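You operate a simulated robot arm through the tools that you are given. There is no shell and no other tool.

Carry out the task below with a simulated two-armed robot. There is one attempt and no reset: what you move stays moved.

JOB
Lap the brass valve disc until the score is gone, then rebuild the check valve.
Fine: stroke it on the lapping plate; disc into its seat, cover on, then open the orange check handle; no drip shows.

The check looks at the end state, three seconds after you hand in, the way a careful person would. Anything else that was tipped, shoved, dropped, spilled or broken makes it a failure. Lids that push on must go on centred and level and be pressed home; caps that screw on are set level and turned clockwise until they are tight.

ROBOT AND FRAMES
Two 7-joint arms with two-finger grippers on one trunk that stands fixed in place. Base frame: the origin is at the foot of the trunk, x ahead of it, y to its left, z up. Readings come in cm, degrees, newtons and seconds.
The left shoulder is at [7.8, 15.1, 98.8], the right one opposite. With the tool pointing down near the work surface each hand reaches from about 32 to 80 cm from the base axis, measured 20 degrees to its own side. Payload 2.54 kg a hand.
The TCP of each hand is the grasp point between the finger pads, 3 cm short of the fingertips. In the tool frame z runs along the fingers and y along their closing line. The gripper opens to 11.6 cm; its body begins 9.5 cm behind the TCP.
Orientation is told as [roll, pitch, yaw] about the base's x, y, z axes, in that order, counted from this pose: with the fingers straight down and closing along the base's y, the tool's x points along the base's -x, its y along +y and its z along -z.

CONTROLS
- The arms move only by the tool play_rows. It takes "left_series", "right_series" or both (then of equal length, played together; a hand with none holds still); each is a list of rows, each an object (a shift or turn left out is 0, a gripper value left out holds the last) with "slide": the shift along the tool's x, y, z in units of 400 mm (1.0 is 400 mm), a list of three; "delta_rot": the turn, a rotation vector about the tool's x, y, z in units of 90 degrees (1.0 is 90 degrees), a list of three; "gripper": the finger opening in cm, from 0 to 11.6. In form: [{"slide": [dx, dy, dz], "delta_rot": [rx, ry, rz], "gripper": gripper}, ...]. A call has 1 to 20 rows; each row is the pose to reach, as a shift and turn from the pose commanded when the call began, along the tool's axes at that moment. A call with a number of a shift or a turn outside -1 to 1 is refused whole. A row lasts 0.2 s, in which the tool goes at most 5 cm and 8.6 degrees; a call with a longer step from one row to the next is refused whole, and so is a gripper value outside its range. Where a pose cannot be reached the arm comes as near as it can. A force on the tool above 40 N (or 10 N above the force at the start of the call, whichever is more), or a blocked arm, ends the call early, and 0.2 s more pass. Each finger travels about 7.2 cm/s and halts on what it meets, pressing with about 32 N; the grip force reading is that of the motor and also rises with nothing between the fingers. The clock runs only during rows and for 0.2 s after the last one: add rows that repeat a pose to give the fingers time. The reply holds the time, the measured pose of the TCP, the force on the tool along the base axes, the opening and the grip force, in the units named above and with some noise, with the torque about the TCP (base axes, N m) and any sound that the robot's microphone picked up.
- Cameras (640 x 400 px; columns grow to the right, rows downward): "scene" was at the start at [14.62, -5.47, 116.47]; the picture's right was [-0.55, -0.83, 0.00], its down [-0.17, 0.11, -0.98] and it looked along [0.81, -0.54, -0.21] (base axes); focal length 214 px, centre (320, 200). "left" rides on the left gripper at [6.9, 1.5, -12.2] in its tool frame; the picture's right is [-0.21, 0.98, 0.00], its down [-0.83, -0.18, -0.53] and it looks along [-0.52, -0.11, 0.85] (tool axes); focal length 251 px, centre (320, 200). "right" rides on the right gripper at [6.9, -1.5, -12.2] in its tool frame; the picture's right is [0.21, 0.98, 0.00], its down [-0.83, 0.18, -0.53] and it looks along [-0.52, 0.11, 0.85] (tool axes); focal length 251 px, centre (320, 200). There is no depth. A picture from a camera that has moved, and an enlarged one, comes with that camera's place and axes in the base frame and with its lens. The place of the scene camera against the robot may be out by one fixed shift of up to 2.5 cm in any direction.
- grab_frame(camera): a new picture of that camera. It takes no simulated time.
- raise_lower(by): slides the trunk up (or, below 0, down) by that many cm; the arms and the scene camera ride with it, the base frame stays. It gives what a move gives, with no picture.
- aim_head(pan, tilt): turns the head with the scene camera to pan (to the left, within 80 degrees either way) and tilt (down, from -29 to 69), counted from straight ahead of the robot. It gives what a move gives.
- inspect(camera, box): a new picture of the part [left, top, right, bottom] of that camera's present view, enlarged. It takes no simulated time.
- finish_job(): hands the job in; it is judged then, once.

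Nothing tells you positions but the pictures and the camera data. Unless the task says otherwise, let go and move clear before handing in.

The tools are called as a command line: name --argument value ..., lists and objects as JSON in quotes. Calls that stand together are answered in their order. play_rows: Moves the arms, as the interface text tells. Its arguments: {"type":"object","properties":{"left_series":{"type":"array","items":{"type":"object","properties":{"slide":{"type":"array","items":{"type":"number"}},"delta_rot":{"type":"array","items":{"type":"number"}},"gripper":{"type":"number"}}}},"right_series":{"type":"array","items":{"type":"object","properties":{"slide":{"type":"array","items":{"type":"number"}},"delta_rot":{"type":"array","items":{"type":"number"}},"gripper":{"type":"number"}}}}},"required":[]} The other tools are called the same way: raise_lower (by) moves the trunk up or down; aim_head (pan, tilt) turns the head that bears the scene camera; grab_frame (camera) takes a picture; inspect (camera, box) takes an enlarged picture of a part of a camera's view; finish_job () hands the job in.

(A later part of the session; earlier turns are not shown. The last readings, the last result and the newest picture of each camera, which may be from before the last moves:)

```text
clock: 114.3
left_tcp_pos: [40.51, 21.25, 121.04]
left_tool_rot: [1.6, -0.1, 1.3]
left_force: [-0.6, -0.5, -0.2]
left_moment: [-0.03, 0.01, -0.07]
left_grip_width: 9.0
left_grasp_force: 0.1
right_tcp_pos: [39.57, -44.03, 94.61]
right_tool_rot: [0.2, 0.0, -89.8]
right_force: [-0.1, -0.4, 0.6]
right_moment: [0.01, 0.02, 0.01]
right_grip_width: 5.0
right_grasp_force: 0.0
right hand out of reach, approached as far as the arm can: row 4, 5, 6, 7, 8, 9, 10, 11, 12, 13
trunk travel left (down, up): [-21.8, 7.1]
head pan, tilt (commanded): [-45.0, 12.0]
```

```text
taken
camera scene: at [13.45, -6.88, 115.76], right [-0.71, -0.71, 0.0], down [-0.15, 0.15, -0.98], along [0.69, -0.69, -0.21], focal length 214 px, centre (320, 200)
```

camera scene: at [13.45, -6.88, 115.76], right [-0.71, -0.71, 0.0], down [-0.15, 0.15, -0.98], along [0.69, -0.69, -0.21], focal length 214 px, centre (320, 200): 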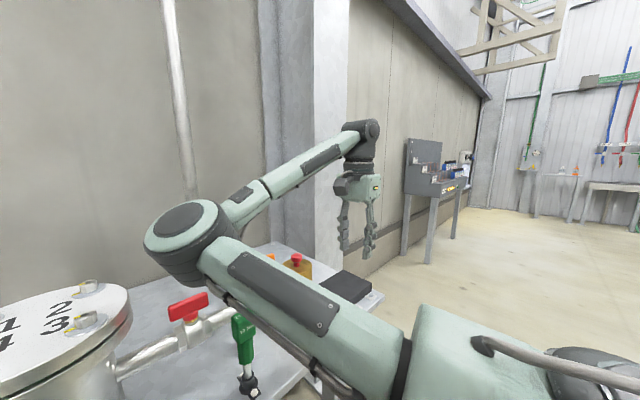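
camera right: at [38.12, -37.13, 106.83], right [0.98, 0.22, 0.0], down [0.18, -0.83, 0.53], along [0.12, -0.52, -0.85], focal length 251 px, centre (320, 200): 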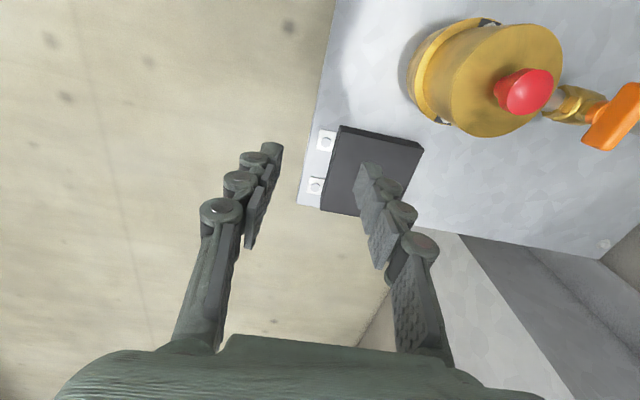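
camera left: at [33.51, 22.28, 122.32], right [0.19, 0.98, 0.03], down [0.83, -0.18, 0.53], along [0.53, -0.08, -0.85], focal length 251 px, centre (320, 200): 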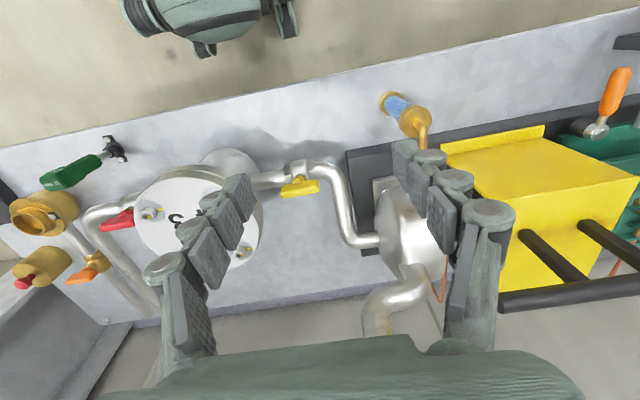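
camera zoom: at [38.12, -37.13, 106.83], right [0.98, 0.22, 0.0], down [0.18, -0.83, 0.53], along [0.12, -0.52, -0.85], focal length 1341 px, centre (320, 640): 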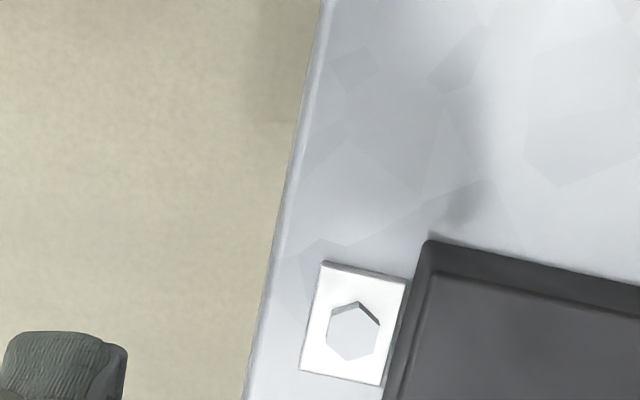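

The −90° yaw exceeded the wrist's range there and the hand backed away (no contact, cover still in place). I'll turn back to yaw 0, stay high, and approach the handle with yaw +90° instead.

play_rows --right_series '[{"slide": [0, 0, -0.04], "delta_rot": [0, 0, -0.09]}, {"slide": [0, 0, -0.1], "delta_rot": [0, 0, -0.18]}, {"slide": [0, 0, -0.18], "delta_rot": [0, 0, -0.27]}, {"slide": [0, 0, -0.2], "delta_rot": [0, 0, -0.36]}, {"slide": [0, 0, -0.2], "delta_rot": [0, 0, -0.45]}, {"slide": [0, 0, -0.2], "delta_rot": [0, 0, -0.54]}, {"slide": [0, 0, -0.2], "delta_rot": [0, 0, -0.63]}, {"slide": [0, 0, -0.2], "delta_rot": [0, 0, -0.72]}, {"slide": [0, 0, -0.2], "delta_rot": [0, 0, -0.81]}, {"slide": [0, 0, -0.2], "delta_rot": [0, 0, -0.9]}, {"slide": [0, 0, -0.2], "delta_rot": [0, 0, -0.99]}, {"slide": [0, 0, -0.2], "delta_rot": [0, 0, -1.0]}, {"slide": [0, 0, -0.2], "delta_rot": [0, 0, -1.0]}]'

grab_frame --camera "right"

grab_frame --camera "scene"

```text
clock: 117.1
left_tcp_pos: [40.48, 21.28, 120.95]
left_tool_rot: [1.7, -0.1, 1.3]
left_force: [-0.1, 0.4, -0.1]
left_moment: [-0.02, 0.02, 0.03]
left_grip_width: 9.01
left_grasp_force: 0.1
right_tcp_pos: [40.52, -43.62, 102.17]
right_tool_rot: [0.0, -0.1, 0.1]
right_force: [0.2, 0.4, 0.5]
right_moment: [0.01, 0.0, 0.01]
right_grip_width: 5.02
right_grasp_force: 0.0
trunk travel left (down, up): [-21.8, 7.1]
head pan, tilt (commanded): [-45.0, 12.0]
```

```text
taken
camera right: at [33.74, -45.15, 114.46], right [-0.22, 0.98, 0.0], down [0.83, 0.18, 0.53], along [0.52, 0.12, -0.85], focal length 251 px, centre (320, 200)
```

right: 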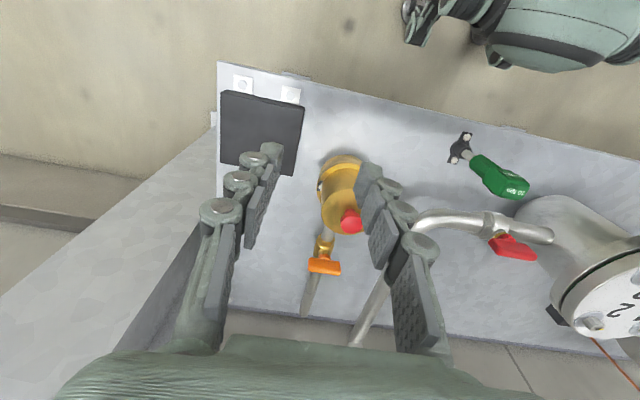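

```text
taken
camera scene: at [13.45, -6.89, 115.75], right [-0.71, -0.71, 0.0], down [-0.15, 0.15, -0.98], along [0.69, -0.69, -0.21], focal length 214 px, centre (320, 200)
```

scene: 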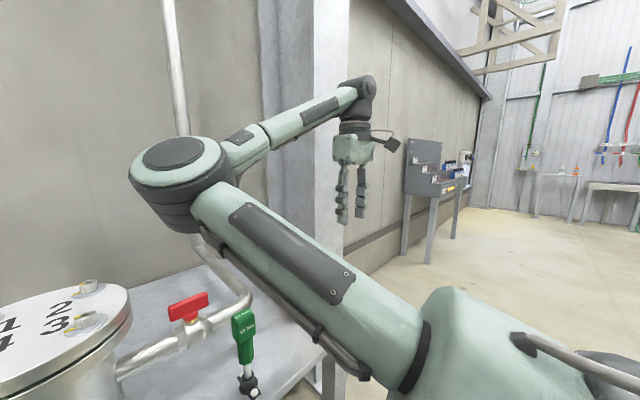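

play_rows --right_series '[{"slide": [-0.1, 0, -0.01]}, {"slide": [-0.2, 0.01, -0.02]}, {"slide": [-0.3, 0.02, -0.02]}, {"slide": [-0.4, 0.04, -0.02]}, {"slide": [-0.5, 0.06, -0.02]}, {"slide": [-0.58, 0.08, -0.02]}, {"slide": [-0.64, 0.12, -0.01]}, {"slide": [-0.64, 0.15, 0]}, {"slide": [-0.64, 0.15, 0]}]'

play_rows --right_series '[{"delta_rot": [0, 0, -0.09]}, {"delta_rot": [0, 0, -0.18]}, {"delta_rot": [0, 0, -0.27]}, {"delta_rot": [0, 0, -0.36]}, {"delta_rot": [0, 0, -0.36]}]'

```text
clock: 119.1
left_tcp_pos: [40.56, 21.32, 121.04]
left_tool_rot: [1.6, -0.2, 1.3]
left_force: [-0.1, 0.0, 0.7]
left_moment: [0.0, -0.01, 0.02]
left_grip_width: 9.02
left_grasp_force: 0.1
right_tcp_pos: [66.16, -37.81, 102.53]
right_tool_rot: [0.0, -0.1, 0.0]
right_force: [0.3, -0.4, 0.9]
right_moment: [-0.01, 0.0, -0.03]
right_grip_width: 4.98
right_grasp_force: 0.1
trunk travel left (down, up): [-21.8, 7.1]
head pan, tilt (commanded): [-45.0, 12.0]
```

```text
clock: 120.3
left_tcp_pos: [40.54, 21.37, 120.98]
left_tool_rot: [1.7, -0.2, 1.3]
left_force: [-0.5, 0.1, -0.6]
left_moment: [-0.01, 0.01, -0.03]
left_grip_width: 9.02
left_grasp_force: 0.2
right_tcp_pos: [66.22, -37.66, 102.43]
right_tool_rot: [0.0, -0.1, 32.5]
right_force: [0.2, -0.2, 0.0]
right_moment: [0.0, -0.02, -0.01]
right_grip_width: 5.02
right_grasp_force: 0.0
trunk travel left (down, up): [-21.8, 7.1]
head pan, tilt (commanded): [-45.0, 12.0]
```

Positive yaw works here. Continuing towards +90°.

play_rows --right_series '[{"delta_rot": [0, 0, -0.09]}, {"delta_rot": [0, 0, -0.18]}, {"delta_rot": [0, 0, -0.27]}, {"delta_rot": [0, 0, -0.36]}, {"delta_rot": [0, 0, -0.36]}]'

play_rows --right_series '[{"delta_rot": [0, 0, -0.09]}, {"delta_rot": [0, 0, -0.18]}, {"delta_rot": [0, 0, -0.27]}, {"delta_rot": [0, 0, -0.28]}, {"delta_rot": [0, 0, -0.28]}]'

grab_frame --camera "right"

grab_frame --camera "scene"

```text
clock: 121.5
left_tcp_pos: [40.57, 21.31, 121.07]
left_tool_rot: [1.8, -0.3, 1.3]
left_force: [0.3, -0.1, -0.3]
left_moment: [0.01, 0.0, 0.0]
left_grip_width: 8.97
left_grasp_force: 0.1
right_tcp_pos: [66.22, -37.66, 102.32]
right_tool_rot: [0.0, 0.0, 65.0]
right_force: [0.2, 0.4, -0.3]
right_moment: [-0.03, 0.04, -0.01]
right_grip_width: 5.0
right_grasp_force: 0.0
trunk travel left (down, up): [-21.8, 7.1]
head pan, tilt (commanded): [-45.0, 12.0]
```

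```text
clock: 122.7
left_tcp_pos: [40.49, 21.32, 121.04]
left_tool_rot: [1.7, -0.2, 1.3]
left_force: [-0.3, 0.0, 0.7]
left_moment: [-0.01, 0.01, 0.02]
left_grip_width: 9.03
left_grasp_force: 0.0
right_tcp_pos: [66.25, -37.61, 102.43]
right_tool_rot: [0.0, 0.1, 90.1]
right_force: [-1.2, -0.1, -0.1]
right_moment: [-0.01, -0.03, -0.02]
right_grip_width: 5.01
right_grasp_force: 0.1
trunk travel left (down, up): [-21.8, 7.1]
head pan, tilt (commanded): [-45.0, 12.0]
```

```text
taken
camera right: at [67.84, -44.55, 114.56], right [-0.98, -0.22, 0.0], down [-0.18, 0.83, 0.53], along [-0.11, 0.52, -0.85], focal length 251 px, centre (320, 200)
```

right: 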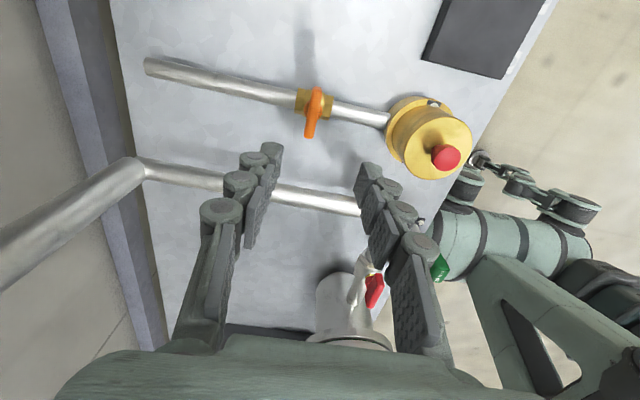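

```text
taken
camera scene: at [13.45, -6.89, 115.75], right [-0.71, -0.71, 0.0], down [-0.15, 0.15, -0.98], along [0.69, -0.69, -0.21], focal length 214 px, centre (320, 200)
```

scene: 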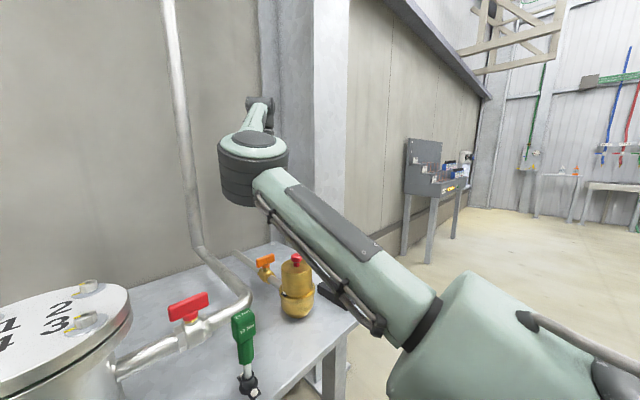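

Now at yaw +90° over the handle. A zoom to get its exact position from this new direction.

inspect --camera "right" --box '[260, 70, 380, 145]'

inspect --camera "right" --box '[360, 80, 500, 190]'

```text
5.33 times, centred on (320, 108) of right
camera zoom: at [67.84, -44.55, 114.56], right [-0.98, -0.22, 0.0], down [-0.18, 0.83, 0.53], along [-0.11, 0.52, -0.85], focal length 1341 px, centre (320, 693)
```

zoom: 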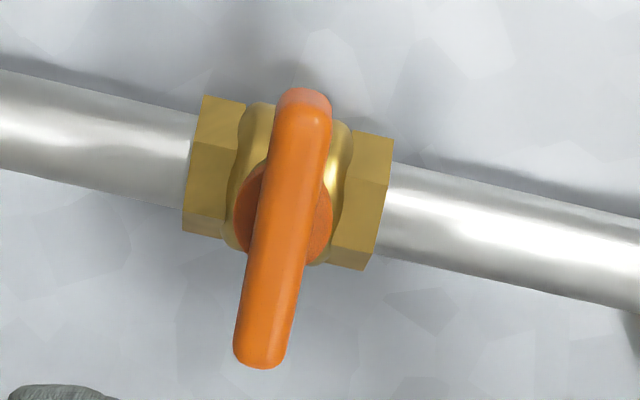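

```text
3.64 times, centred on (430, 135) of right
camera zoom: at [67.84, -44.55, 114.56], right [-0.98, -0.22, 0.0], down [-0.18, 0.83, 0.53], along [-0.11, 0.52, -0.85], focal length 914 px, centre (-80, 436)
```

zoom: 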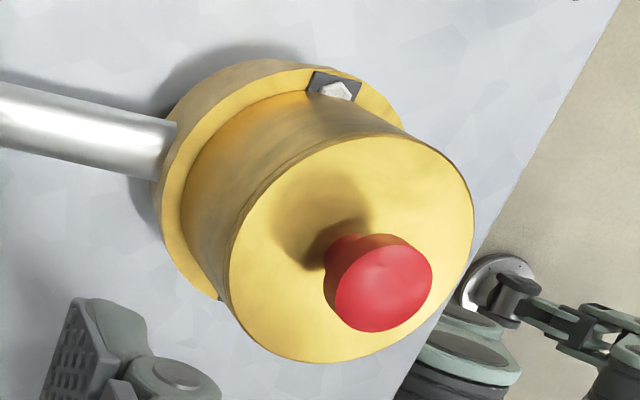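

Handle axis ≈[67.15, −36.9], bar top ≈82.5. I'll descend to just above it and check the straddle.

play_rows --right_series '[{"slide": [-0.018, -0.023, 0.08], "gripper": 5}, {"slide": [-0.018, -0.023, 0.18]}, {"slide": [-0.018, -0.023, 0.28]}, {"slide": [-0.018, -0.023, 0.36]}, {"slide": [-0.018, -0.023, 0.38]}, {"slide": [-0.018, -0.023, 0.38]}]'

grab_frame --camera "right"

inspect --camera "right" --box '[240, 90, 400, 190]'

inspect --camera "scene" --box '[225, 220, 325, 320]'

```text
clock: 124.1
left_tcp_pos: [40.52, 21.3, 121.02]
left_tool_rot: [1.7, -0.2, 1.3]
left_force: [-0.3, 0.0, 0.4]
left_moment: [-0.02, 0.0, 0.02]
left_grip_width: 9.01
left_grasp_force: 0.0
right_tcp_pos: [66.85, -37.1, 87.01]
right_tool_rot: [0.0, 0.0, 90.0]
right_force: [-0.6, -0.9, 1.0]
right_moment: [0.01, 0.0, 0.01]
right_grip_width: 5.01
right_grasp_force: 0.1
trunk travel left (down, up): [-21.8, 7.1]
head pan, tilt (commanded): [-45.0, 12.0]
```

```text
taken
camera right: at [68.6, -43.98, 99.32], right [-0.98, -0.22, 0.0], down [-0.18, 0.83, 0.53], along [-0.11, 0.52, -0.85], focal length 251 px, centre (320, 200)
```

right: 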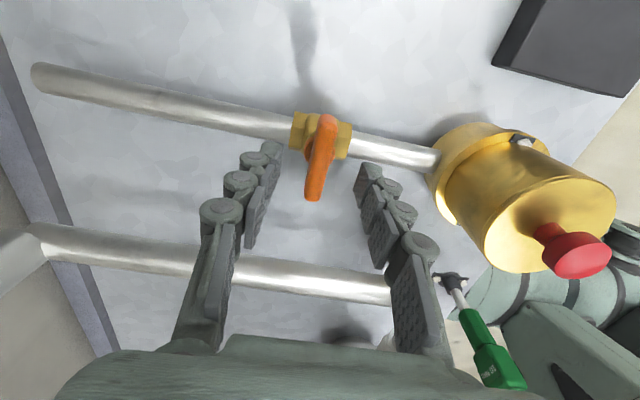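

```text
4.00 times, centred on (320, 140) of right
camera zoom: at [68.6, -43.98, 99.32], right [-0.98, -0.22, 0.0], down [-0.18, 0.83, 0.53], along [-0.11, 0.52, -0.85], focal length 1006 px, centre (320, 440)
```

zoom: 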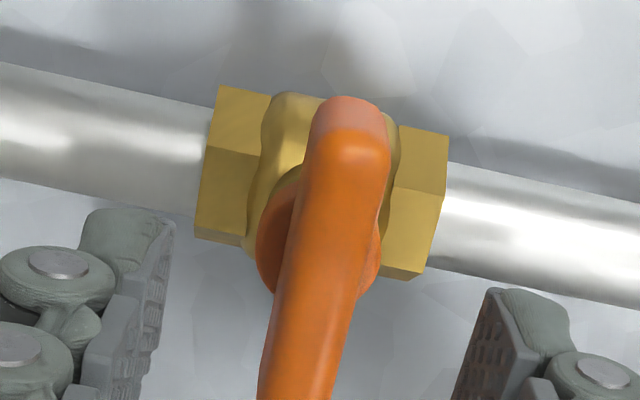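

```text
4.00 times, centred on (275, 270) of scene
camera zoom: at [13.45, -6.89, 115.75], right [-0.71, -0.71, 0.0], down [-0.15, 0.15, -0.98], along [0.69, -0.69, -0.21], focal length 858 px, centre (500, -80)
```

zoom: 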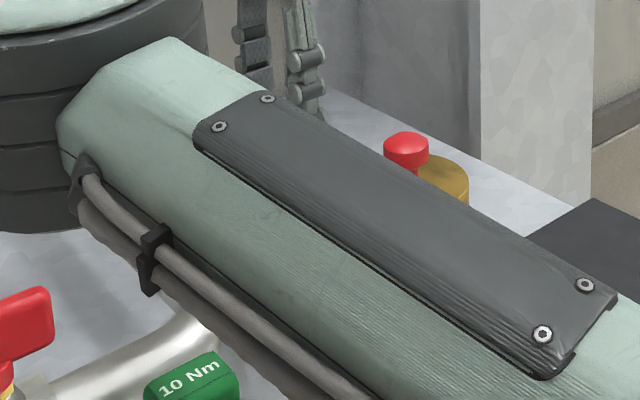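

The bar sits midway between the fingers. Descending the last 3.5 cm and closing on it.

play_rows --right_series '[{"slide": [-0.003, 0, 0.03], "gripper": 5}, {"slide": [-0.004, 0, 0.06]}, {"slide": [-0.004, 0, 0.0875]}, {"slide": [-0.004, 0, 0.0875]}, {"slide": [-0.004, 0, 0.0875], "gripper": 0.5}, {"slide": [-0.004, 0, 0.0875], "gripper": 0.5}, {"slide": [-0.004, 0, 0.0875], "gripper": 0.5}, {"slide": [-0.004, 0, 0.0875], "gripper": 0.5}]'

inspect --camera "right" --box '[220, 90, 420, 215]'

```text
clock: 125.9
left_tcp_pos: [40.55, 21.33, 121.11]
left_tool_rot: [1.6, -0.2, 1.3]
left_force: [-0.4, 0.4, 0.0]
left_moment: [0.0, 0.02, 0.01]
left_grip_width: 9.01
left_grasp_force: 0.0
right_tcp_pos: [67.01, -36.86, 83.68]
right_tool_rot: [0.0, 0.0, 90.0]
right_force: [0.4, 0.0, -0.2]
right_moment: [-0.07, -0.03, 0.0]
right_grip_width: 1.21
right_grasp_force: 39.0
trunk travel left (down, up): [-21.8, 7.1]
head pan, tilt (commanded): [-45.0, 12.0]
```

```text
3.20 times, centred on (320, 152) of right
camera zoom: at [68.61, -43.69, 95.8], right [-0.98, -0.22, 0.0], down [-0.18, 0.83, 0.53], along [-0.11, 0.52, -0.85], focal length 805 px, centre (320, 352)
```

zoom: 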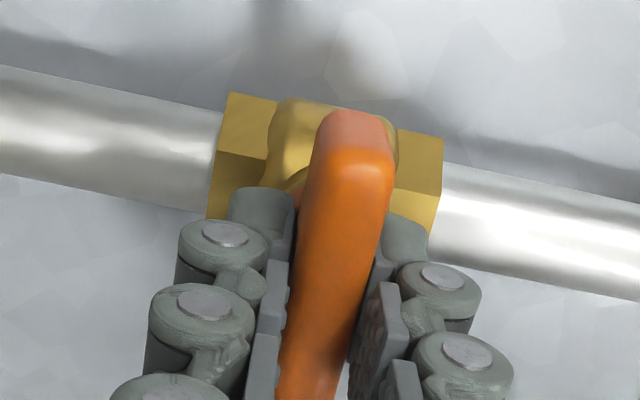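

The bar is gripped. I'll test a small turn clockwise (seen from above) and read the torque.

play_rows --right_series '[{"delta_rot": [0, 0, 0.03]}, {"delta_rot": [0, 0, 0.06]}, {"delta_rot": [0, 0, 0.06]}]'

inspect --camera "right" --box '[220, 90, 420, 215]'

```text
clock: 126.7
left_tcp_pos: [40.55, 21.24, 120.97]
left_tool_rot: [1.6, -0.2, 1.3]
left_force: [-0.1, -0.2, 1.1]
left_moment: [-0.01, -0.03, -0.02]
left_grip_width: 9.0
left_grasp_force: 0.0
right_tcp_pos: [67.06, -36.74, 83.64]
right_tool_rot: [0.2, 0.1, 84.6]
right_force: [0.9, -1.1, 0.7]
right_moment: [-0.02, -0.01, 0.97]
right_grip_width: 1.39
right_grasp_force: 40.2
trunk travel left (down, up): [-21.8, 7.1]
head pan, tilt (commanded): [-45.0, 12.0]
```

```text
3.20 times, centred on (320, 152) of right
camera zoom: at [67.95, -43.76, 95.81], right [-0.99, -0.12, 0.0], down [-0.1, 0.84, 0.53], along [-0.06, 0.53, -0.85], focal length 805 px, centre (320, 352)
```

zoom: 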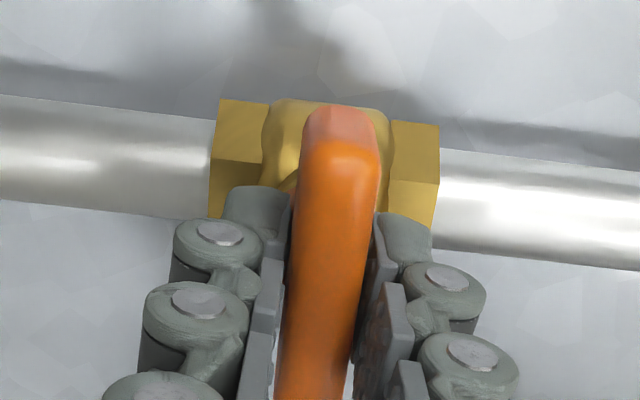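

Clockwise is blocked (1 N·m, bar did not move), so it opens counter-clockwise. I'll back off and test that way.

play_rows --right_series '[{"delta_rot": [0, 0, -0.03]}, {"delta_rot": [0, 0, -0.06]}, {"delta_rot": [0, 0, -0.1]}, {"delta_rot": [0, 0, -0.14]}, {"delta_rot": [0, 0, -0.14]}]'

inspect --camera "right" --box '[220, 90, 420, 215]'

```text
clock: 127.9
left_tcp_pos: [40.45, 21.26, 120.98]
left_tool_rot: [1.7, -0.2, 1.3]
left_force: [0.9, 1.4, 0.0]
left_moment: [0.01, 0.01, 0.01]
left_grip_width: 9.0
left_grasp_force: 0.1
right_tcp_pos: [66.94, -36.8, 83.6]
right_tool_rot: [0.2, -0.1, 97.3]
right_force: [-14.1, 7.3, -6.1]
right_moment: [-0.48, 0.24, -0.01]
right_grip_width: 1.21
right_grasp_force: 38.9
trunk travel left (down, up): [-21.8, 7.1]
head pan, tilt (commanded): [-45.0, 12.0]
```

```text
3.20 times, centred on (320, 152) of right
camera zoom: at [69.49, -43.41, 95.78], right [-0.94, -0.34, 0.0], down [-0.28, 0.8, 0.54], along [-0.18, 0.5, -0.84], focal length 805 px, centre (320, 352)
```

zoom: 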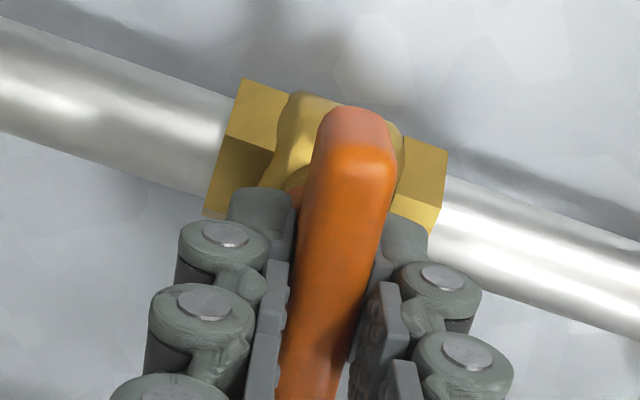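

Counter-clockwise turns freely and the bar follows. I'll continue in small increments, checking for the wrist's limit.

play_rows --right_series '[{"slide": [-0.002, 0.003, 0], "delta_rot": [0, 0, -0.05]}, {"slide": [-0.002, 0.003, 0], "delta_rot": [0, 0, -0.1]}, {"slide": [-0.002, 0.003, 0], "delta_rot": [0, 0, -0.1]}]'

```text
clock: 128.7
left_tcp_pos: [40.51, 21.2, 121.05]
left_tool_rot: [1.7, -0.2, 1.3]
left_force: [-1.3, -0.2, -0.2]
left_moment: [0.01, -0.01, 0.0]
left_grip_width: 9.0
left_grasp_force: 0.1
right_tcp_pos: [66.91, -36.8, 83.59]
right_tool_rot: [0.0, -0.1, 106.3]
right_force: [-12.0, 2.5, -7.8]
right_moment: [0.68, 0.45, -0.02]
right_grip_width: 1.22
right_grasp_force: 38.7
trunk travel left (down, up): [-21.8, 7.1]
head pan, tilt (commanded): [-45.0, 12.0]
```

play_rows --right_series '[{"slide": [-0.001, 0.002, 0.002], "delta_rot": [0, 0, -0.05]}, {"slide": [-0.001, 0.002, 0.002], "delta_rot": [0, 0, -0.1]}, {"slide": [-0.001, 0.002, 0.002], "delta_rot": [0, 0, -0.1]}]'

```text
clock: 129.5
left_tcp_pos: [40.49, 21.27, 121.02]
left_tool_rot: [1.9, -0.3, 1.3]
left_force: [0.1, 0.7, -0.7]
left_moment: [0.01, -0.03, -0.01]
left_grip_width: 9.0
left_grasp_force: 0.1
right_tcp_pos: [66.88, -36.79, 83.63]
right_tool_rot: [-0.1, 0.2, 115.2]
right_force: [-3.8, -8.5, -0.7]
right_moment: [0.12, 0.26, 0.0]
right_grip_width: 1.26
right_grasp_force: 39.2
trunk travel left (down, up): [-21.8, 7.1]
head pan, tilt (commanded): [-45.0, 12.0]
```

play_rows --right_series '[{"slide": [0.002, 0.001, 0], "delta_rot": [0, 0, -0.05]}, {"slide": [0.002, 0.001, 0], "delta_rot": [0, 0, -0.1]}, {"slide": [0.002, 0.001, 0], "delta_rot": [0, 0, -0.1]}]'

```text
clock: 130.3
left_tcp_pos: [40.45, 21.29, 121.16]
left_tool_rot: [1.7, -0.2, 1.3]
left_force: [0.4, 0.4, 0.2]
left_moment: [-0.04, 0.04, 0.01]
left_grip_width: 9.0
left_grasp_force: 0.1
right_tcp_pos: [66.91, -36.81, 83.6]
right_tool_rot: [-0.1, 0.0, 124.4]
right_force: [-8.0, -6.8, -0.1]
right_moment: [-0.52, -0.03, 0.01]
right_grip_width: 1.24
right_grasp_force: 39.0
trunk travel left (down, up): [-21.8, 7.1]
head pan, tilt (commanded): [-45.0, 12.0]
```

play_rows --right_series '[{"slide": [0, 0.001, 0], "delta_rot": [0, 0, -0.05]}, {"slide": [0, 0.001, 0], "delta_rot": [0, 0, -0.1]}, {"slide": [0, 0.001, 0], "delta_rot": [0, 0, -0.1]}]'

grab_frame --camera "right"

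```text
clock: 131.1
left_tcp_pos: [40.39, 21.24, 121.02]
left_tool_rot: [1.7, -0.2, 1.3]
left_force: [0.7, -0.4, 0.1]
left_moment: [-0.04, 0.01, 0.03]
left_grip_width: 8.99
left_grasp_force: 0.0
right_tcp_pos: [66.93, -36.88, 83.66]
right_tool_rot: [-0.2, 0.0, 133.4]
right_force: [-3.6, -7.0, 5.0]
right_moment: [0.45, 0.64, -0.02]
right_grip_width: 1.2
right_grasp_force: 39.0
trunk travel left (down, up): [-21.8, 7.1]
head pan, tilt (commanded): [-45.0, 12.0]
```

```text
taken
camera right: at [72.74, -40.78, 95.81], right [-0.56, -0.83, 0.0], down [-0.7, 0.48, 0.53], along [-0.44, 0.3, -0.85], focal length 251 px, centre (320, 200)
```

right: 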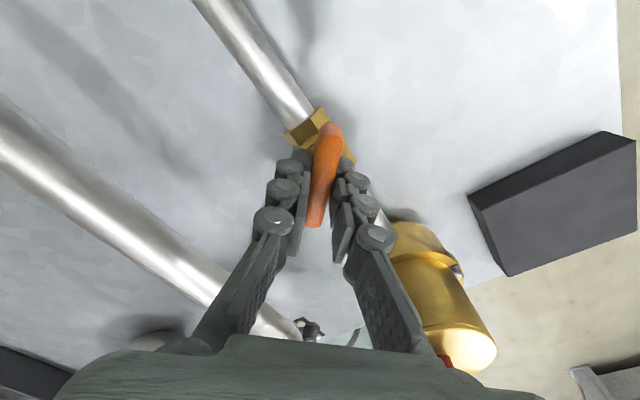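

play_rows --right_series '[{"slide": [0, 0, 0], "delta_rot": [0, 0, -0.05]}, {"slide": [0, 0, 0], "delta_rot": [0, 0, -0.1]}, {"slide": [0, 0, 0], "delta_rot": [0, 0, -0.1]}]'

```text
clock: 131.9
left_tcp_pos: [40.44, 21.25, 121.05]
left_tool_rot: [1.7, -0.2, 1.4]
left_force: [0.0, 0.1, 0.3]
left_moment: [0.03, 0.01, -0.01]
left_grip_width: 9.02
left_grasp_force: 0.1
right_tcp_pos: [66.74, -36.81, 83.55]
right_tool_rot: [0.0, 0.2, 142.3]
right_force: [-1.1, -6.9, 8.9]
right_moment: [-0.05, 0.21, -0.01]
right_grip_width: 1.23
right_grasp_force: 38.4
trunk travel left (down, up): [-21.8, 7.1]
head pan, tilt (commanded): [-45.0, 12.0]
```

play_rows --right_series '[{"slide": [0, 0, -0.002], "delta_rot": [0, 0, -0.05]}, {"slide": [0, 0, -0.002], "delta_rot": [0, 0, -0.1]}, {"slide": [0, 0, -0.002], "delta_rot": [0, 0, -0.1]}]'

```text
clock: 132.7
left_tcp_pos: [40.57, 21.22, 121.13]
left_tool_rot: [1.8, -0.2, 1.3]
left_force: [-0.3, -0.7, 0.4]
left_moment: [-0.01, 0.02, 0.02]
left_grip_width: 8.99
left_grasp_force: 0.0
right_tcp_pos: [66.8, -36.76, 83.59]
right_tool_rot: [0.1, 0.0, 151.2]
right_force: [0.4, -12.2, 4.0]
right_moment: [-0.48, -0.31, -0.02]
right_grip_width: 1.24
right_grasp_force: 39.4
trunk travel left (down, up): [-21.8, 7.1]
head pan, tilt (commanded): [-45.0, 12.0]
```

play_rows --right_series '[{"slide": [0.001, 0.002, 0], "delta_rot": [0, 0, -0.05]}, {"slide": [0.001, 0.002, 0], "delta_rot": [0, 0, -0.1]}, {"slide": [0.001, 0.002, 0], "delta_rot": [0, 0, -0.1]}]'

grab_frame --camera "right"

grab_frame --camera "scene"

```text
clock: 133.5
left_tcp_pos: [40.35, 21.14, 121.05]
left_tool_rot: [1.7, -0.3, 1.3]
left_force: [0.2, 0.0, -0.5]
left_moment: [-0.01, 0.01, -0.01]
left_grip_width: 9.02
left_grasp_force: 0.1
right_tcp_pos: [66.86, -36.91, 83.57]
right_tool_rot: [0.0, -0.1, 160.3]
right_force: [-6.7, -10.1, -1.4]
right_moment: [-0.39, -0.16, -0.05]
right_grip_width: 1.24
right_grasp_force: 39.2
trunk travel left (down, up): [-21.8, 7.1]
head pan, tilt (commanded): [-45.0, 12.0]
```

```text
taken
camera right: at [73.9, -37.8, 95.78], right [-0.13, -0.99, 0.0], down [-0.84, 0.11, 0.53], along [-0.53, 0.07, -0.84], focal length 251 px, centre (320, 200)
```

right: 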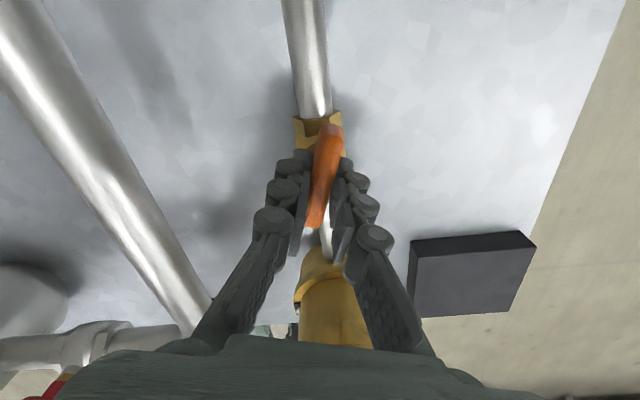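

```text
taken
camera scene: at [13.41, -6.98, 115.75], right [-0.71, -0.71, 0.0], down [-0.15, 0.15, -0.98], along [0.69, -0.69, -0.21], focal length 214 px, centre (320, 200)
```

scene: 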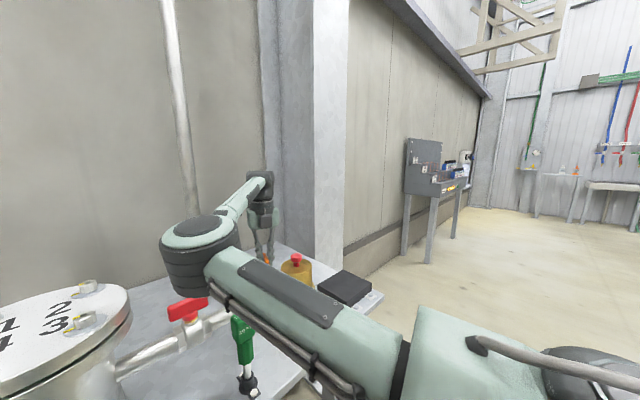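

play_rows --right_series '[{"slide": [0, 0.0025, 0], "delta_rot": [0, 0, -0.05]}, {"slide": [0, 0.0025, 0], "delta_rot": [0, 0, -0.1]}, {"slide": [0, 0.0025, 0], "delta_rot": [0, 0, -0.1]}]'

```text
clock: 134.3
left_tcp_pos: [40.5, 21.19, 121.12]
left_tool_rot: [1.7, -0.2, 1.3]
left_force: [-0.4, 0.0, 0.2]
left_moment: [-0.02, -0.01, 0.01]
left_grip_width: 8.99
left_grasp_force: 0.0
right_tcp_pos: [66.77, -36.9, 83.47]
right_tool_rot: [-0.1, 0.1, 169.3]
right_force: [-9.9, -6.0, 2.8]
right_moment: [0.0, 0.81, -0.01]
right_grip_width: 1.23
right_grasp_force: 39.6
trunk travel left (down, up): [-21.8, 7.1]
head pan, tilt (commanded): [-45.0, 12.0]
```

play_rows --right_series '[{"slide": [-0.002, 0.001, 0], "delta_rot": [0, 0, -0.05]}, {"slide": [-0.002, 0.001, 0], "delta_rot": [0, 0, -0.1]}, {"slide": [-0.002, 0.001, 0], "delta_rot": [0, 0, -0.12]}, {"slide": [-0.002, 0.001, 0], "delta_rot": [0, 0, -0.12]}]'

grab_frame --camera "right"

```text
clock: 135.3
left_tcp_pos: [40.41, 21.35, 120.97]
left_tool_rot: [1.7, -0.3, 1.3]
left_force: [1.0, -0.7, -0.1]
left_moment: [0.02, -0.01, 0.01]
left_grip_width: 9.0
left_grasp_force: 0.0
right_tcp_pos: [66.67, -36.98, 83.46]
right_tool_rot: [0.0, 0.1, -179.9]
right_force: [-5.2, -0.4, -1.8]
right_moment: [0.0, 0.01, -0.35]
right_grip_width: 1.25
right_grasp_force: 38.9
trunk travel left (down, up): [-21.8, 7.1]
head pan, tilt (commanded): [-45.0, 12.0]
```

```text
taken
camera right: at [73.74, -35.45, 95.8], right [0.22, -0.98, 0.0], down [-0.83, -0.18, 0.53], along [-0.52, -0.11, -0.85], focal length 251 px, centre (320, 200)
```

right: 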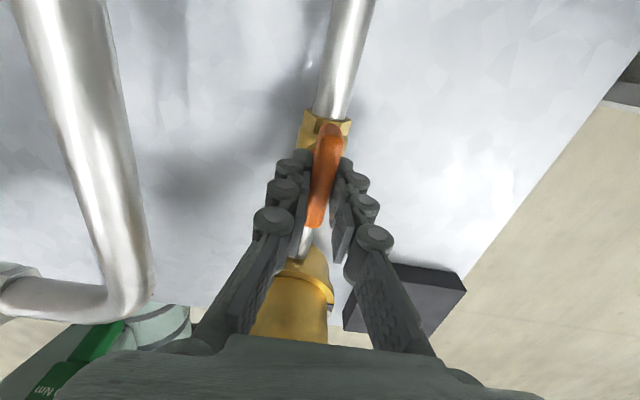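

The handle is now along the pipe and resistance is starting, so it is at its open stop. I'll check the picture for the pipe and any drip.

inspect --camera "right" --box '[260, 20, 380, 95]'

inspect --camera "right" --box '[250, 100, 390, 200]'

inspect --camera "scene" --box '[240, 225, 340, 325]'

inspect --camera "left" --box '[0, 130, 160, 280]'

```text
5.33 times, centred on (320, 58) of right
camera zoom: at [73.74, -35.45, 95.8], right [0.22, -0.98, 0.0], down [-0.83, -0.18, 0.53], along [-0.52, -0.11, -0.85], focal length 1341 px, centre (320, 960)
```

zoom: 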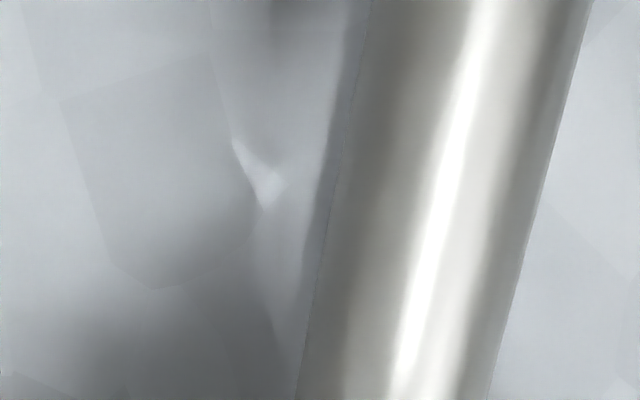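

```text
4.00 times, centred on (320, 150) of right
camera zoom: at [73.74, -35.45, 95.8], right [0.22, -0.98, 0.0], down [-0.83, -0.18, 0.53], along [-0.52, -0.11, -0.85], focal length 1006 px, centre (320, 400)
```

zoom: 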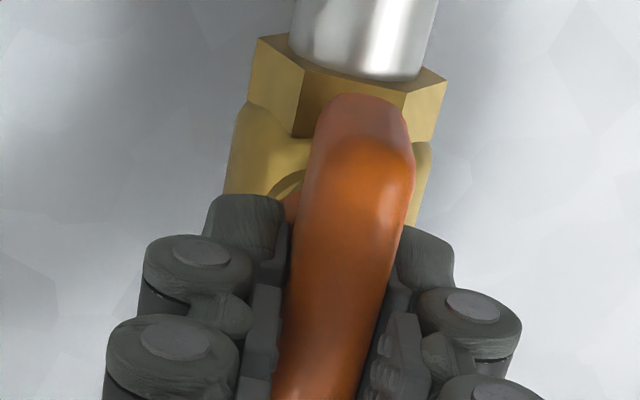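

```text
4.00 times, centred on (290, 275) of scene
camera zoom: at [13.43, -6.91, 115.75], right [-0.71, -0.71, 0.0], down [-0.15, 0.15, -0.98], along [0.69, -0.69, -0.21], focal length 858 px, centre (440, -100)
```

zoom: 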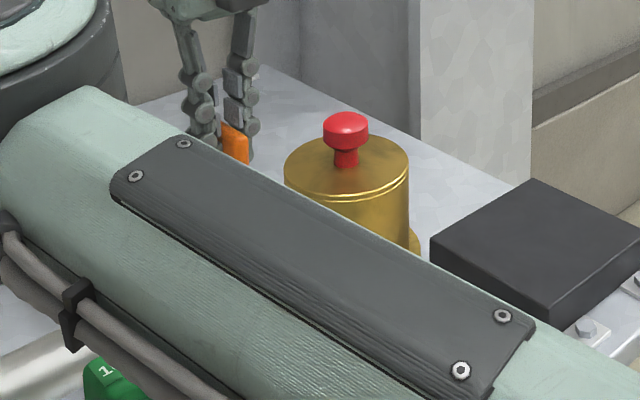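

```text
2.67 times, centred on (80, 205) of left
camera zoom: at [33.49, 22.28, 133.31], right [0.19, 0.98, 0.03], down [0.83, -0.18, 0.53], along [0.53, -0.08, -0.85], focal length 670 px, centre (960, 187)
```

zoom: 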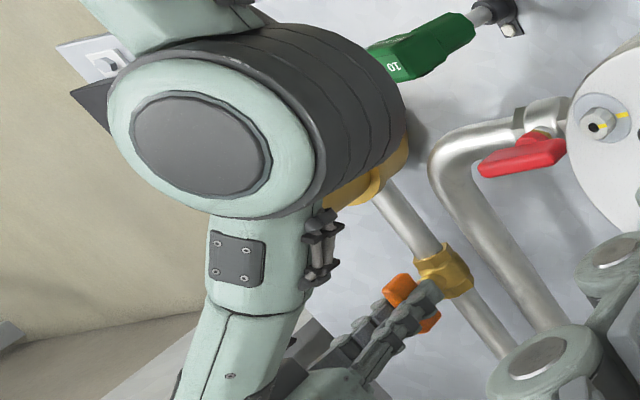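

play_rows --right_series '[{"delta_rot": [0, 0, -0.03]}, {"delta_rot": [0, 0, -0.045]}, {"delta_rot": [0, 0, -0.045]}]'

inspect --camera "right" --box '[250, 80, 390, 180]'

```text
clock: 136.1
left_tcp_pos: [40.59, 21.28, 121.02]
left_tool_rot: [1.8, -0.2, 1.3]
left_force: [0.4, 0.1, -0.7]
left_moment: [-0.02, 0.03, -0.03]
left_grip_width: 9.02
left_grasp_force: 0.1
right_tcp_pos: [66.77, -36.92, 83.54]
right_tool_rot: [0.0, 0.1, -175.9]
right_force: [-0.4, -0.2, 0.1]
right_moment: [0.02, 0.13, -0.91]
right_grip_width: 1.35
right_grasp_force: 39.6
trunk travel left (down, up): [-21.8, 7.1]
head pan, tilt (commanded): [-45.0, 12.0]
```

```text
4.00 times, centred on (320, 130) of right
camera zoom: at [73.64, -34.96, 95.82], right [0.28, -0.96, 0.0], down [-0.81, -0.24, 0.53], along [-0.51, -0.15, -0.85], focal length 1006 px, centre (320, 480)
```

zoom: 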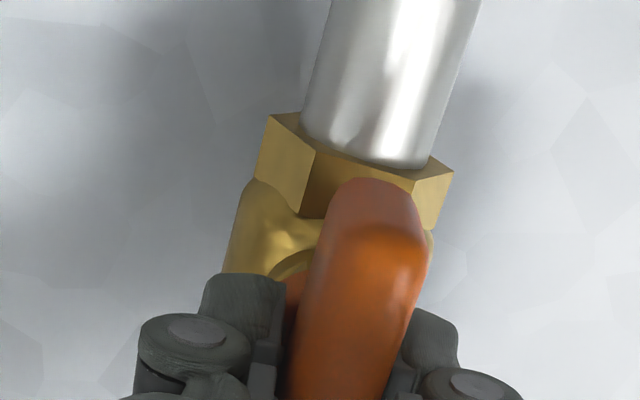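

The stop is firm (0.9 N·m): the handle is fully open. I'll relax the twist, open the fingers and rise straight up.

play_rows --right_series '[{"delta_rot": [0, 0, 0.03]}, {"delta_rot": [0, 0, 0.04]}, {"delta_rot": [0, 0, 0.04], "gripper": 4}, {"delta_rot": [0, 0, 0.04], "gripper": 5}, {"delta_rot": [0, 0, 0.04], "gripper": 5}, {"slide": [0, 0, -0.06], "delta_rot": [0, 0, 0.04], "gripper": 5}, {"slide": [0, 0, -0.16], "delta_rot": [0, 0, 0.04], "gripper": 5}, {"slide": [0, 0, -0.26], "delta_rot": [0, 0, 0.04], "gripper": 5}, {"slide": [0, 0, -0.36], "delta_rot": [0, 0, 0.04], "gripper": 5}, {"slide": [0, 0, -0.45], "delta_rot": [0, 0, 0.04], "gripper": 5}, {"slide": [0, 0, -0.45], "delta_rot": [0, 0, 0.04], "gripper": 5}]'

grab_frame --camera "right"

grab_frame --camera "scene"

```text
clock: 138.5
left_tcp_pos: [40.49, 21.32, 121.06]
left_tool_rot: [1.7, -0.3, 1.2]
left_force: [0.5, 0.2, 0.3]
left_moment: [0.02, 0.02, 0.0]
left_grip_width: 9.01
left_grasp_force: 0.0
right_tcp_pos: [66.67, -37.22, 101.52]
right_tool_rot: [0.0, 0.0, -179.5]
right_force: [0.1, 0.4, -0.6]
right_moment: [-0.01, 0.02, 0.01]
right_grip_width: 5.01
right_grasp_force: 0.1
trunk travel left (down, up): [-21.8, 7.1]
head pan, tilt (commanded): [-45.0, 12.0]
```

```text
taken
camera right: at [73.61, -35.61, 113.73], right [0.22, -0.97, 0.0], down [-0.82, -0.19, 0.53], along [-0.52, -0.12, -0.85], focal length 251 px, centre (320, 200)
```

right: 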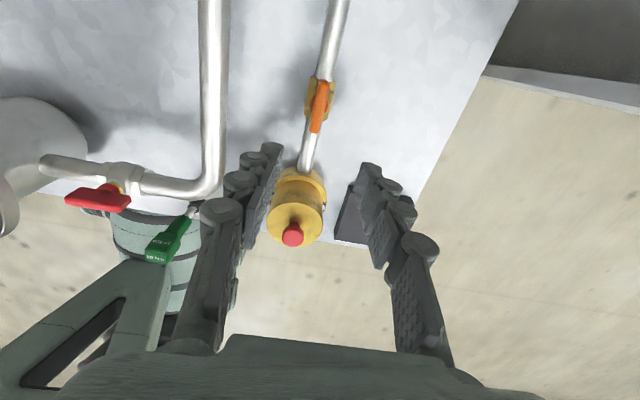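

```text
taken
camera scene: at [13.46, -6.9, 115.75], right [-0.71, -0.71, 0.0], down [-0.15, 0.15, -0.98], along [0.69, -0.69, -0.21], focal length 214 px, centre (320, 200)
```

scene: 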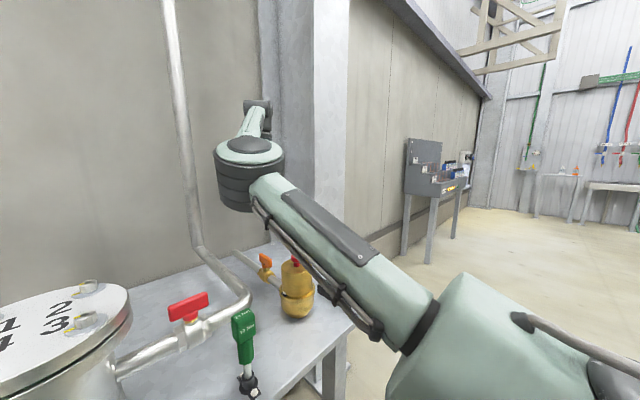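

The handle now lies along the pipe. Closer looks for any drip and at the cover's fit.

inspect --camera "right" --box '[240, 140, 360, 260]'

inspect --camera "right" --box '[260, 60, 380, 160]'

inspect --camera "scene" --box '[240, 235, 340, 335]'

inspect --camera "left" --box '[0, 130, 160, 280]'

```text
3.33 times, centred on (300, 200) of right
camera zoom: at [73.61, -35.61, 113.73], right [0.22, -0.97, 0.0], down [-0.82, -0.19, 0.53], along [-0.52, -0.12, -0.85], focal length 838 px, centre (387, 200)
```

zoom: 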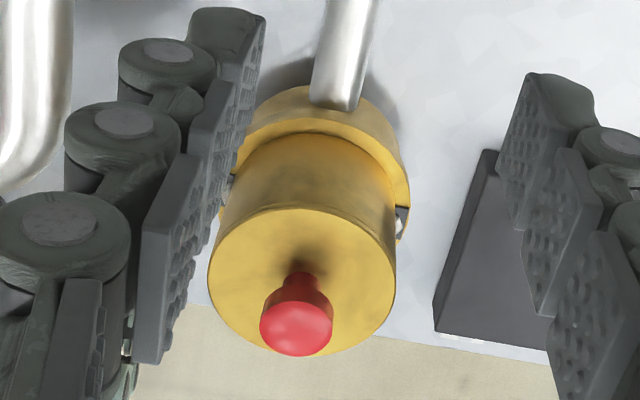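

```text
4.00 times, centred on (320, 110) of right
camera zoom: at [73.61, -35.61, 113.73], right [0.22, -0.97, 0.0], down [-0.82, -0.19, 0.53], along [-0.52, -0.12, -0.85], focal length 1006 px, centre (320, 560)
```

zoom: 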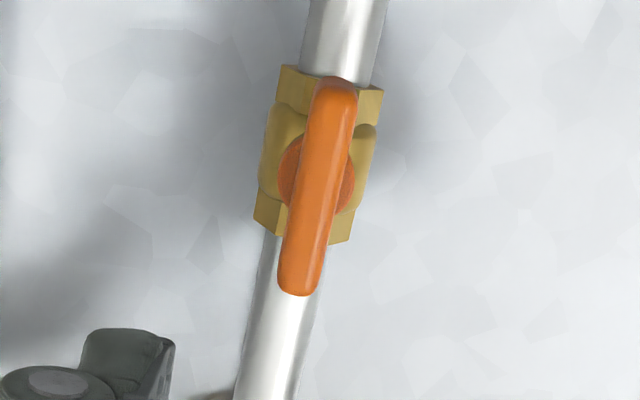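

```text
4.00 times, centred on (290, 285) of scene
camera zoom: at [13.46, -6.9, 115.75], right [-0.71, -0.71, 0.0], down [-0.15, 0.15, -0.98], along [0.69, -0.69, -0.21], focal length 858 px, centre (440, -140)
```

zoom: 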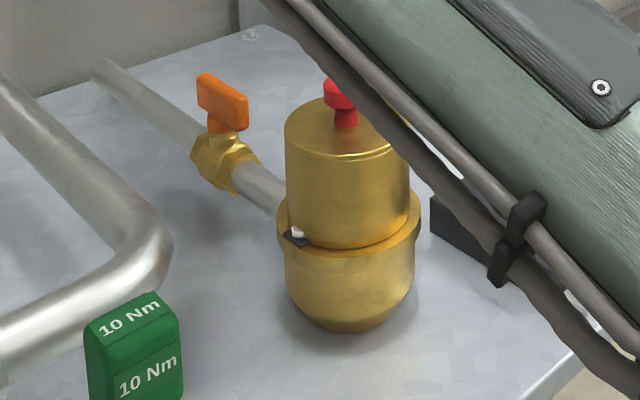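

```text
2.67 times, centred on (80, 205) of left
camera zoom: at [33.53, 22.29, 133.3], right [0.19, 0.98, 0.03], down [0.83, -0.18, 0.53], along [0.53, -0.08, -0.85], focal length 670 px, centre (960, 187)
```

zoom: 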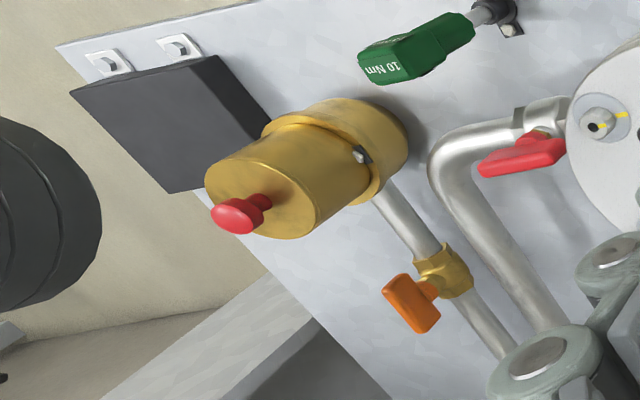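

No drip and the cover sits flush. I'll unwind the wrist and retract the right hand, then take an unobstructed final look.

play_rows --right_series '[{"delta_rot": [0, 0, 0.09]}, {"delta_rot": [0, 0, 0.18]}, {"delta_rot": [0, 0, 0.27]}, {"delta_rot": [0, 0, 0.36]}, {"delta_rot": [0, 0, 0.45]}, {"delta_rot": [0, 0, 0.54]}, {"delta_rot": [0, 0, 0.63]}, {"delta_rot": [0, 0, 0.72]}, {"delta_rot": [0, 0, 0.81]}, {"delta_rot": [0, 0, 0.9]}, {"delta_rot": [0, 0, 0.98]}, {"delta_rot": [0, 0, 0.98]}]'

play_rows --right_series '[{"delta_rot": [0, 0, 0.09]}, {"delta_rot": [0, 0, 0.18]}, {"delta_rot": [0, 0, 0.27]}, {"delta_rot": [0, 0, 0.36]}, {"delta_rot": [0, 0, 0.45]}, {"delta_rot": [0, 0, 0.54]}, {"delta_rot": [0, 0, 0.63]}, {"delta_rot": [0, 0, 0.72]}, {"delta_rot": [0, 0, 0.81]}, {"delta_rot": [0, 0, 0.9]}, {"delta_rot": [0, 0, 0.98]}, {"delta_rot": [0, 0, 0.98]}]'

```text
clock: 141.1
left_tcp_pos: [40.46, 21.29, 121.05]
left_tool_rot: [1.7, -0.2, 1.3]
left_force: [0.4, -1.4, -0.6]
left_moment: [-0.01, 0.02, 0.0]
left_grip_width: 9.01
left_grasp_force: 0.0
right_tcp_pos: [66.7, -36.98, 101.55]
right_tool_rot: [0.0, 0.0, 92.2]
right_force: [-0.3, 1.1, 0.1]
right_moment: [-0.03, -0.03, 0.0]
right_grip_width: 5.0
right_grasp_force: 0.1
trunk travel left (down, up): [-21.8, 7.1]
head pan, tilt (commanded): [-45.0, 12.0]
```

```text
clock: 143.7
left_tcp_pos: [40.52, 21.3, 121.03]
left_tool_rot: [1.7, -0.1, 1.3]
left_force: [-0.2, -0.7, 0.8]
left_moment: [0.0, -0.01, -0.01]
left_grip_width: 8.99
left_grasp_force: 0.0
right_tcp_pos: [66.8, -37.05, 101.54]
right_tool_rot: [0.0, -0.1, 4.0]
right_force: [0.1, 0.3, -0.7]
right_moment: [0.03, -0.01, -0.01]
right_grip_width: 4.98
right_grasp_force: 0.1
trunk travel left (down, up): [-21.8, 7.1]
head pan, tilt (commanded): [-45.0, 12.0]
```

play_rows --right_series '[{"slide": [0.02, -0.02, -0.08]}, {"slide": [0.09, -0.06, -0.14]}, {"slide": [0.17, -0.1, -0.2]}, {"slide": [0.25, -0.14, -0.22]}, {"slide": [0.33, -0.19, -0.23]}, {"slide": [0.41, -0.24, -0.23]}, {"slide": [0.49, -0.28, -0.23]}, {"slide": [0.56, -0.32, -0.23]}, {"slide": [0.56, -0.32, -0.23]}]'

aim_head --pan -40 --tilt 25

grab_frame --camera "scene"

grab_frame --camera "right"

```text
clock: 145.7
left_tcp_pos: [40.58, 21.35, 121.03]
left_tool_rot: [1.7, -0.2, 1.3]
left_force: [0.0, 0.1, 0.1]
left_moment: [0.01, -0.01, 0.04]
left_grip_width: 9.01
left_grasp_force: 0.0
right_tcp_pos: [45.22, -51.43, 110.62]
right_tool_rot: [0.0, 0.0, 4.1]
right_force: [0.0, 0.3, -0.6]
right_moment: [-0.05, 0.03, 0.05]
right_grip_width: 5.0
right_grasp_force: 0.1
trunk travel left (down, up): [-21.8, 7.1]
head pan, tilt (commanded): [-45.0, 12.0]
```

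```text
clock: 146.5
left_tcp_pos: [40.56, 21.24, 121.16]
left_tool_rot: [1.8, -0.2, 1.3]
left_force: [0.0, 0.1, 0.4]
left_moment: [0.0, -0.02, 0.02]
left_grip_width: 9.02
left_grasp_force: 0.2
right_tcp_pos: [45.26, -51.22, 110.6]
right_tool_rot: [0.0, 0.0, 4.1]
right_force: [0.1, 1.2, -0.9]
right_moment: [0.01, 0.03, 0.01]
right_grip_width: 5.01
right_grasp_force: 0.1
trunk travel left (down, up): [-21.8, 7.1]
head pan, tilt (commanded): [-40.0, 25.0]
```

```text
taken
camera scene: at [13.92, -6.22, 113.65], right [-0.64, -0.77, 0.0], down [-0.32, 0.27, -0.91], along [0.69, -0.58, -0.42], focal length 214 px, centre (320, 200)
```

scene: 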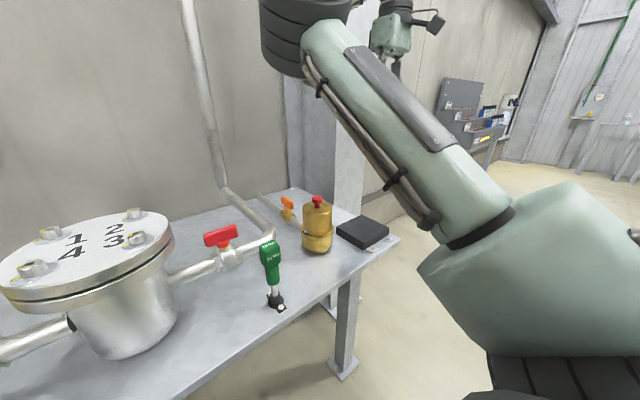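

```text
taken
camera right: at [38.54, -53.34, 122.87], right [-0.28, 0.96, 0.0], down [0.81, 0.24, 0.53], along [0.51, 0.15, -0.85], focal length 251 px, centre (320, 200)
```

right: 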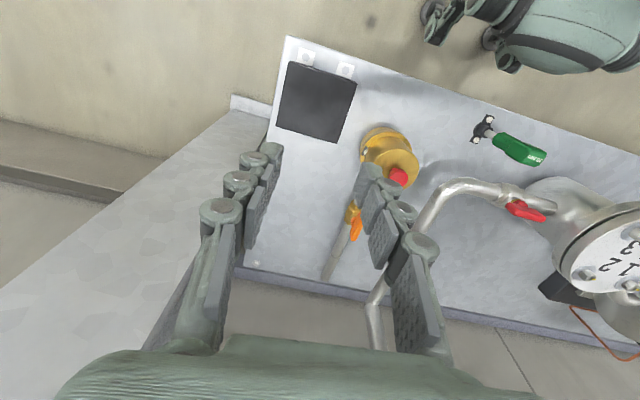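

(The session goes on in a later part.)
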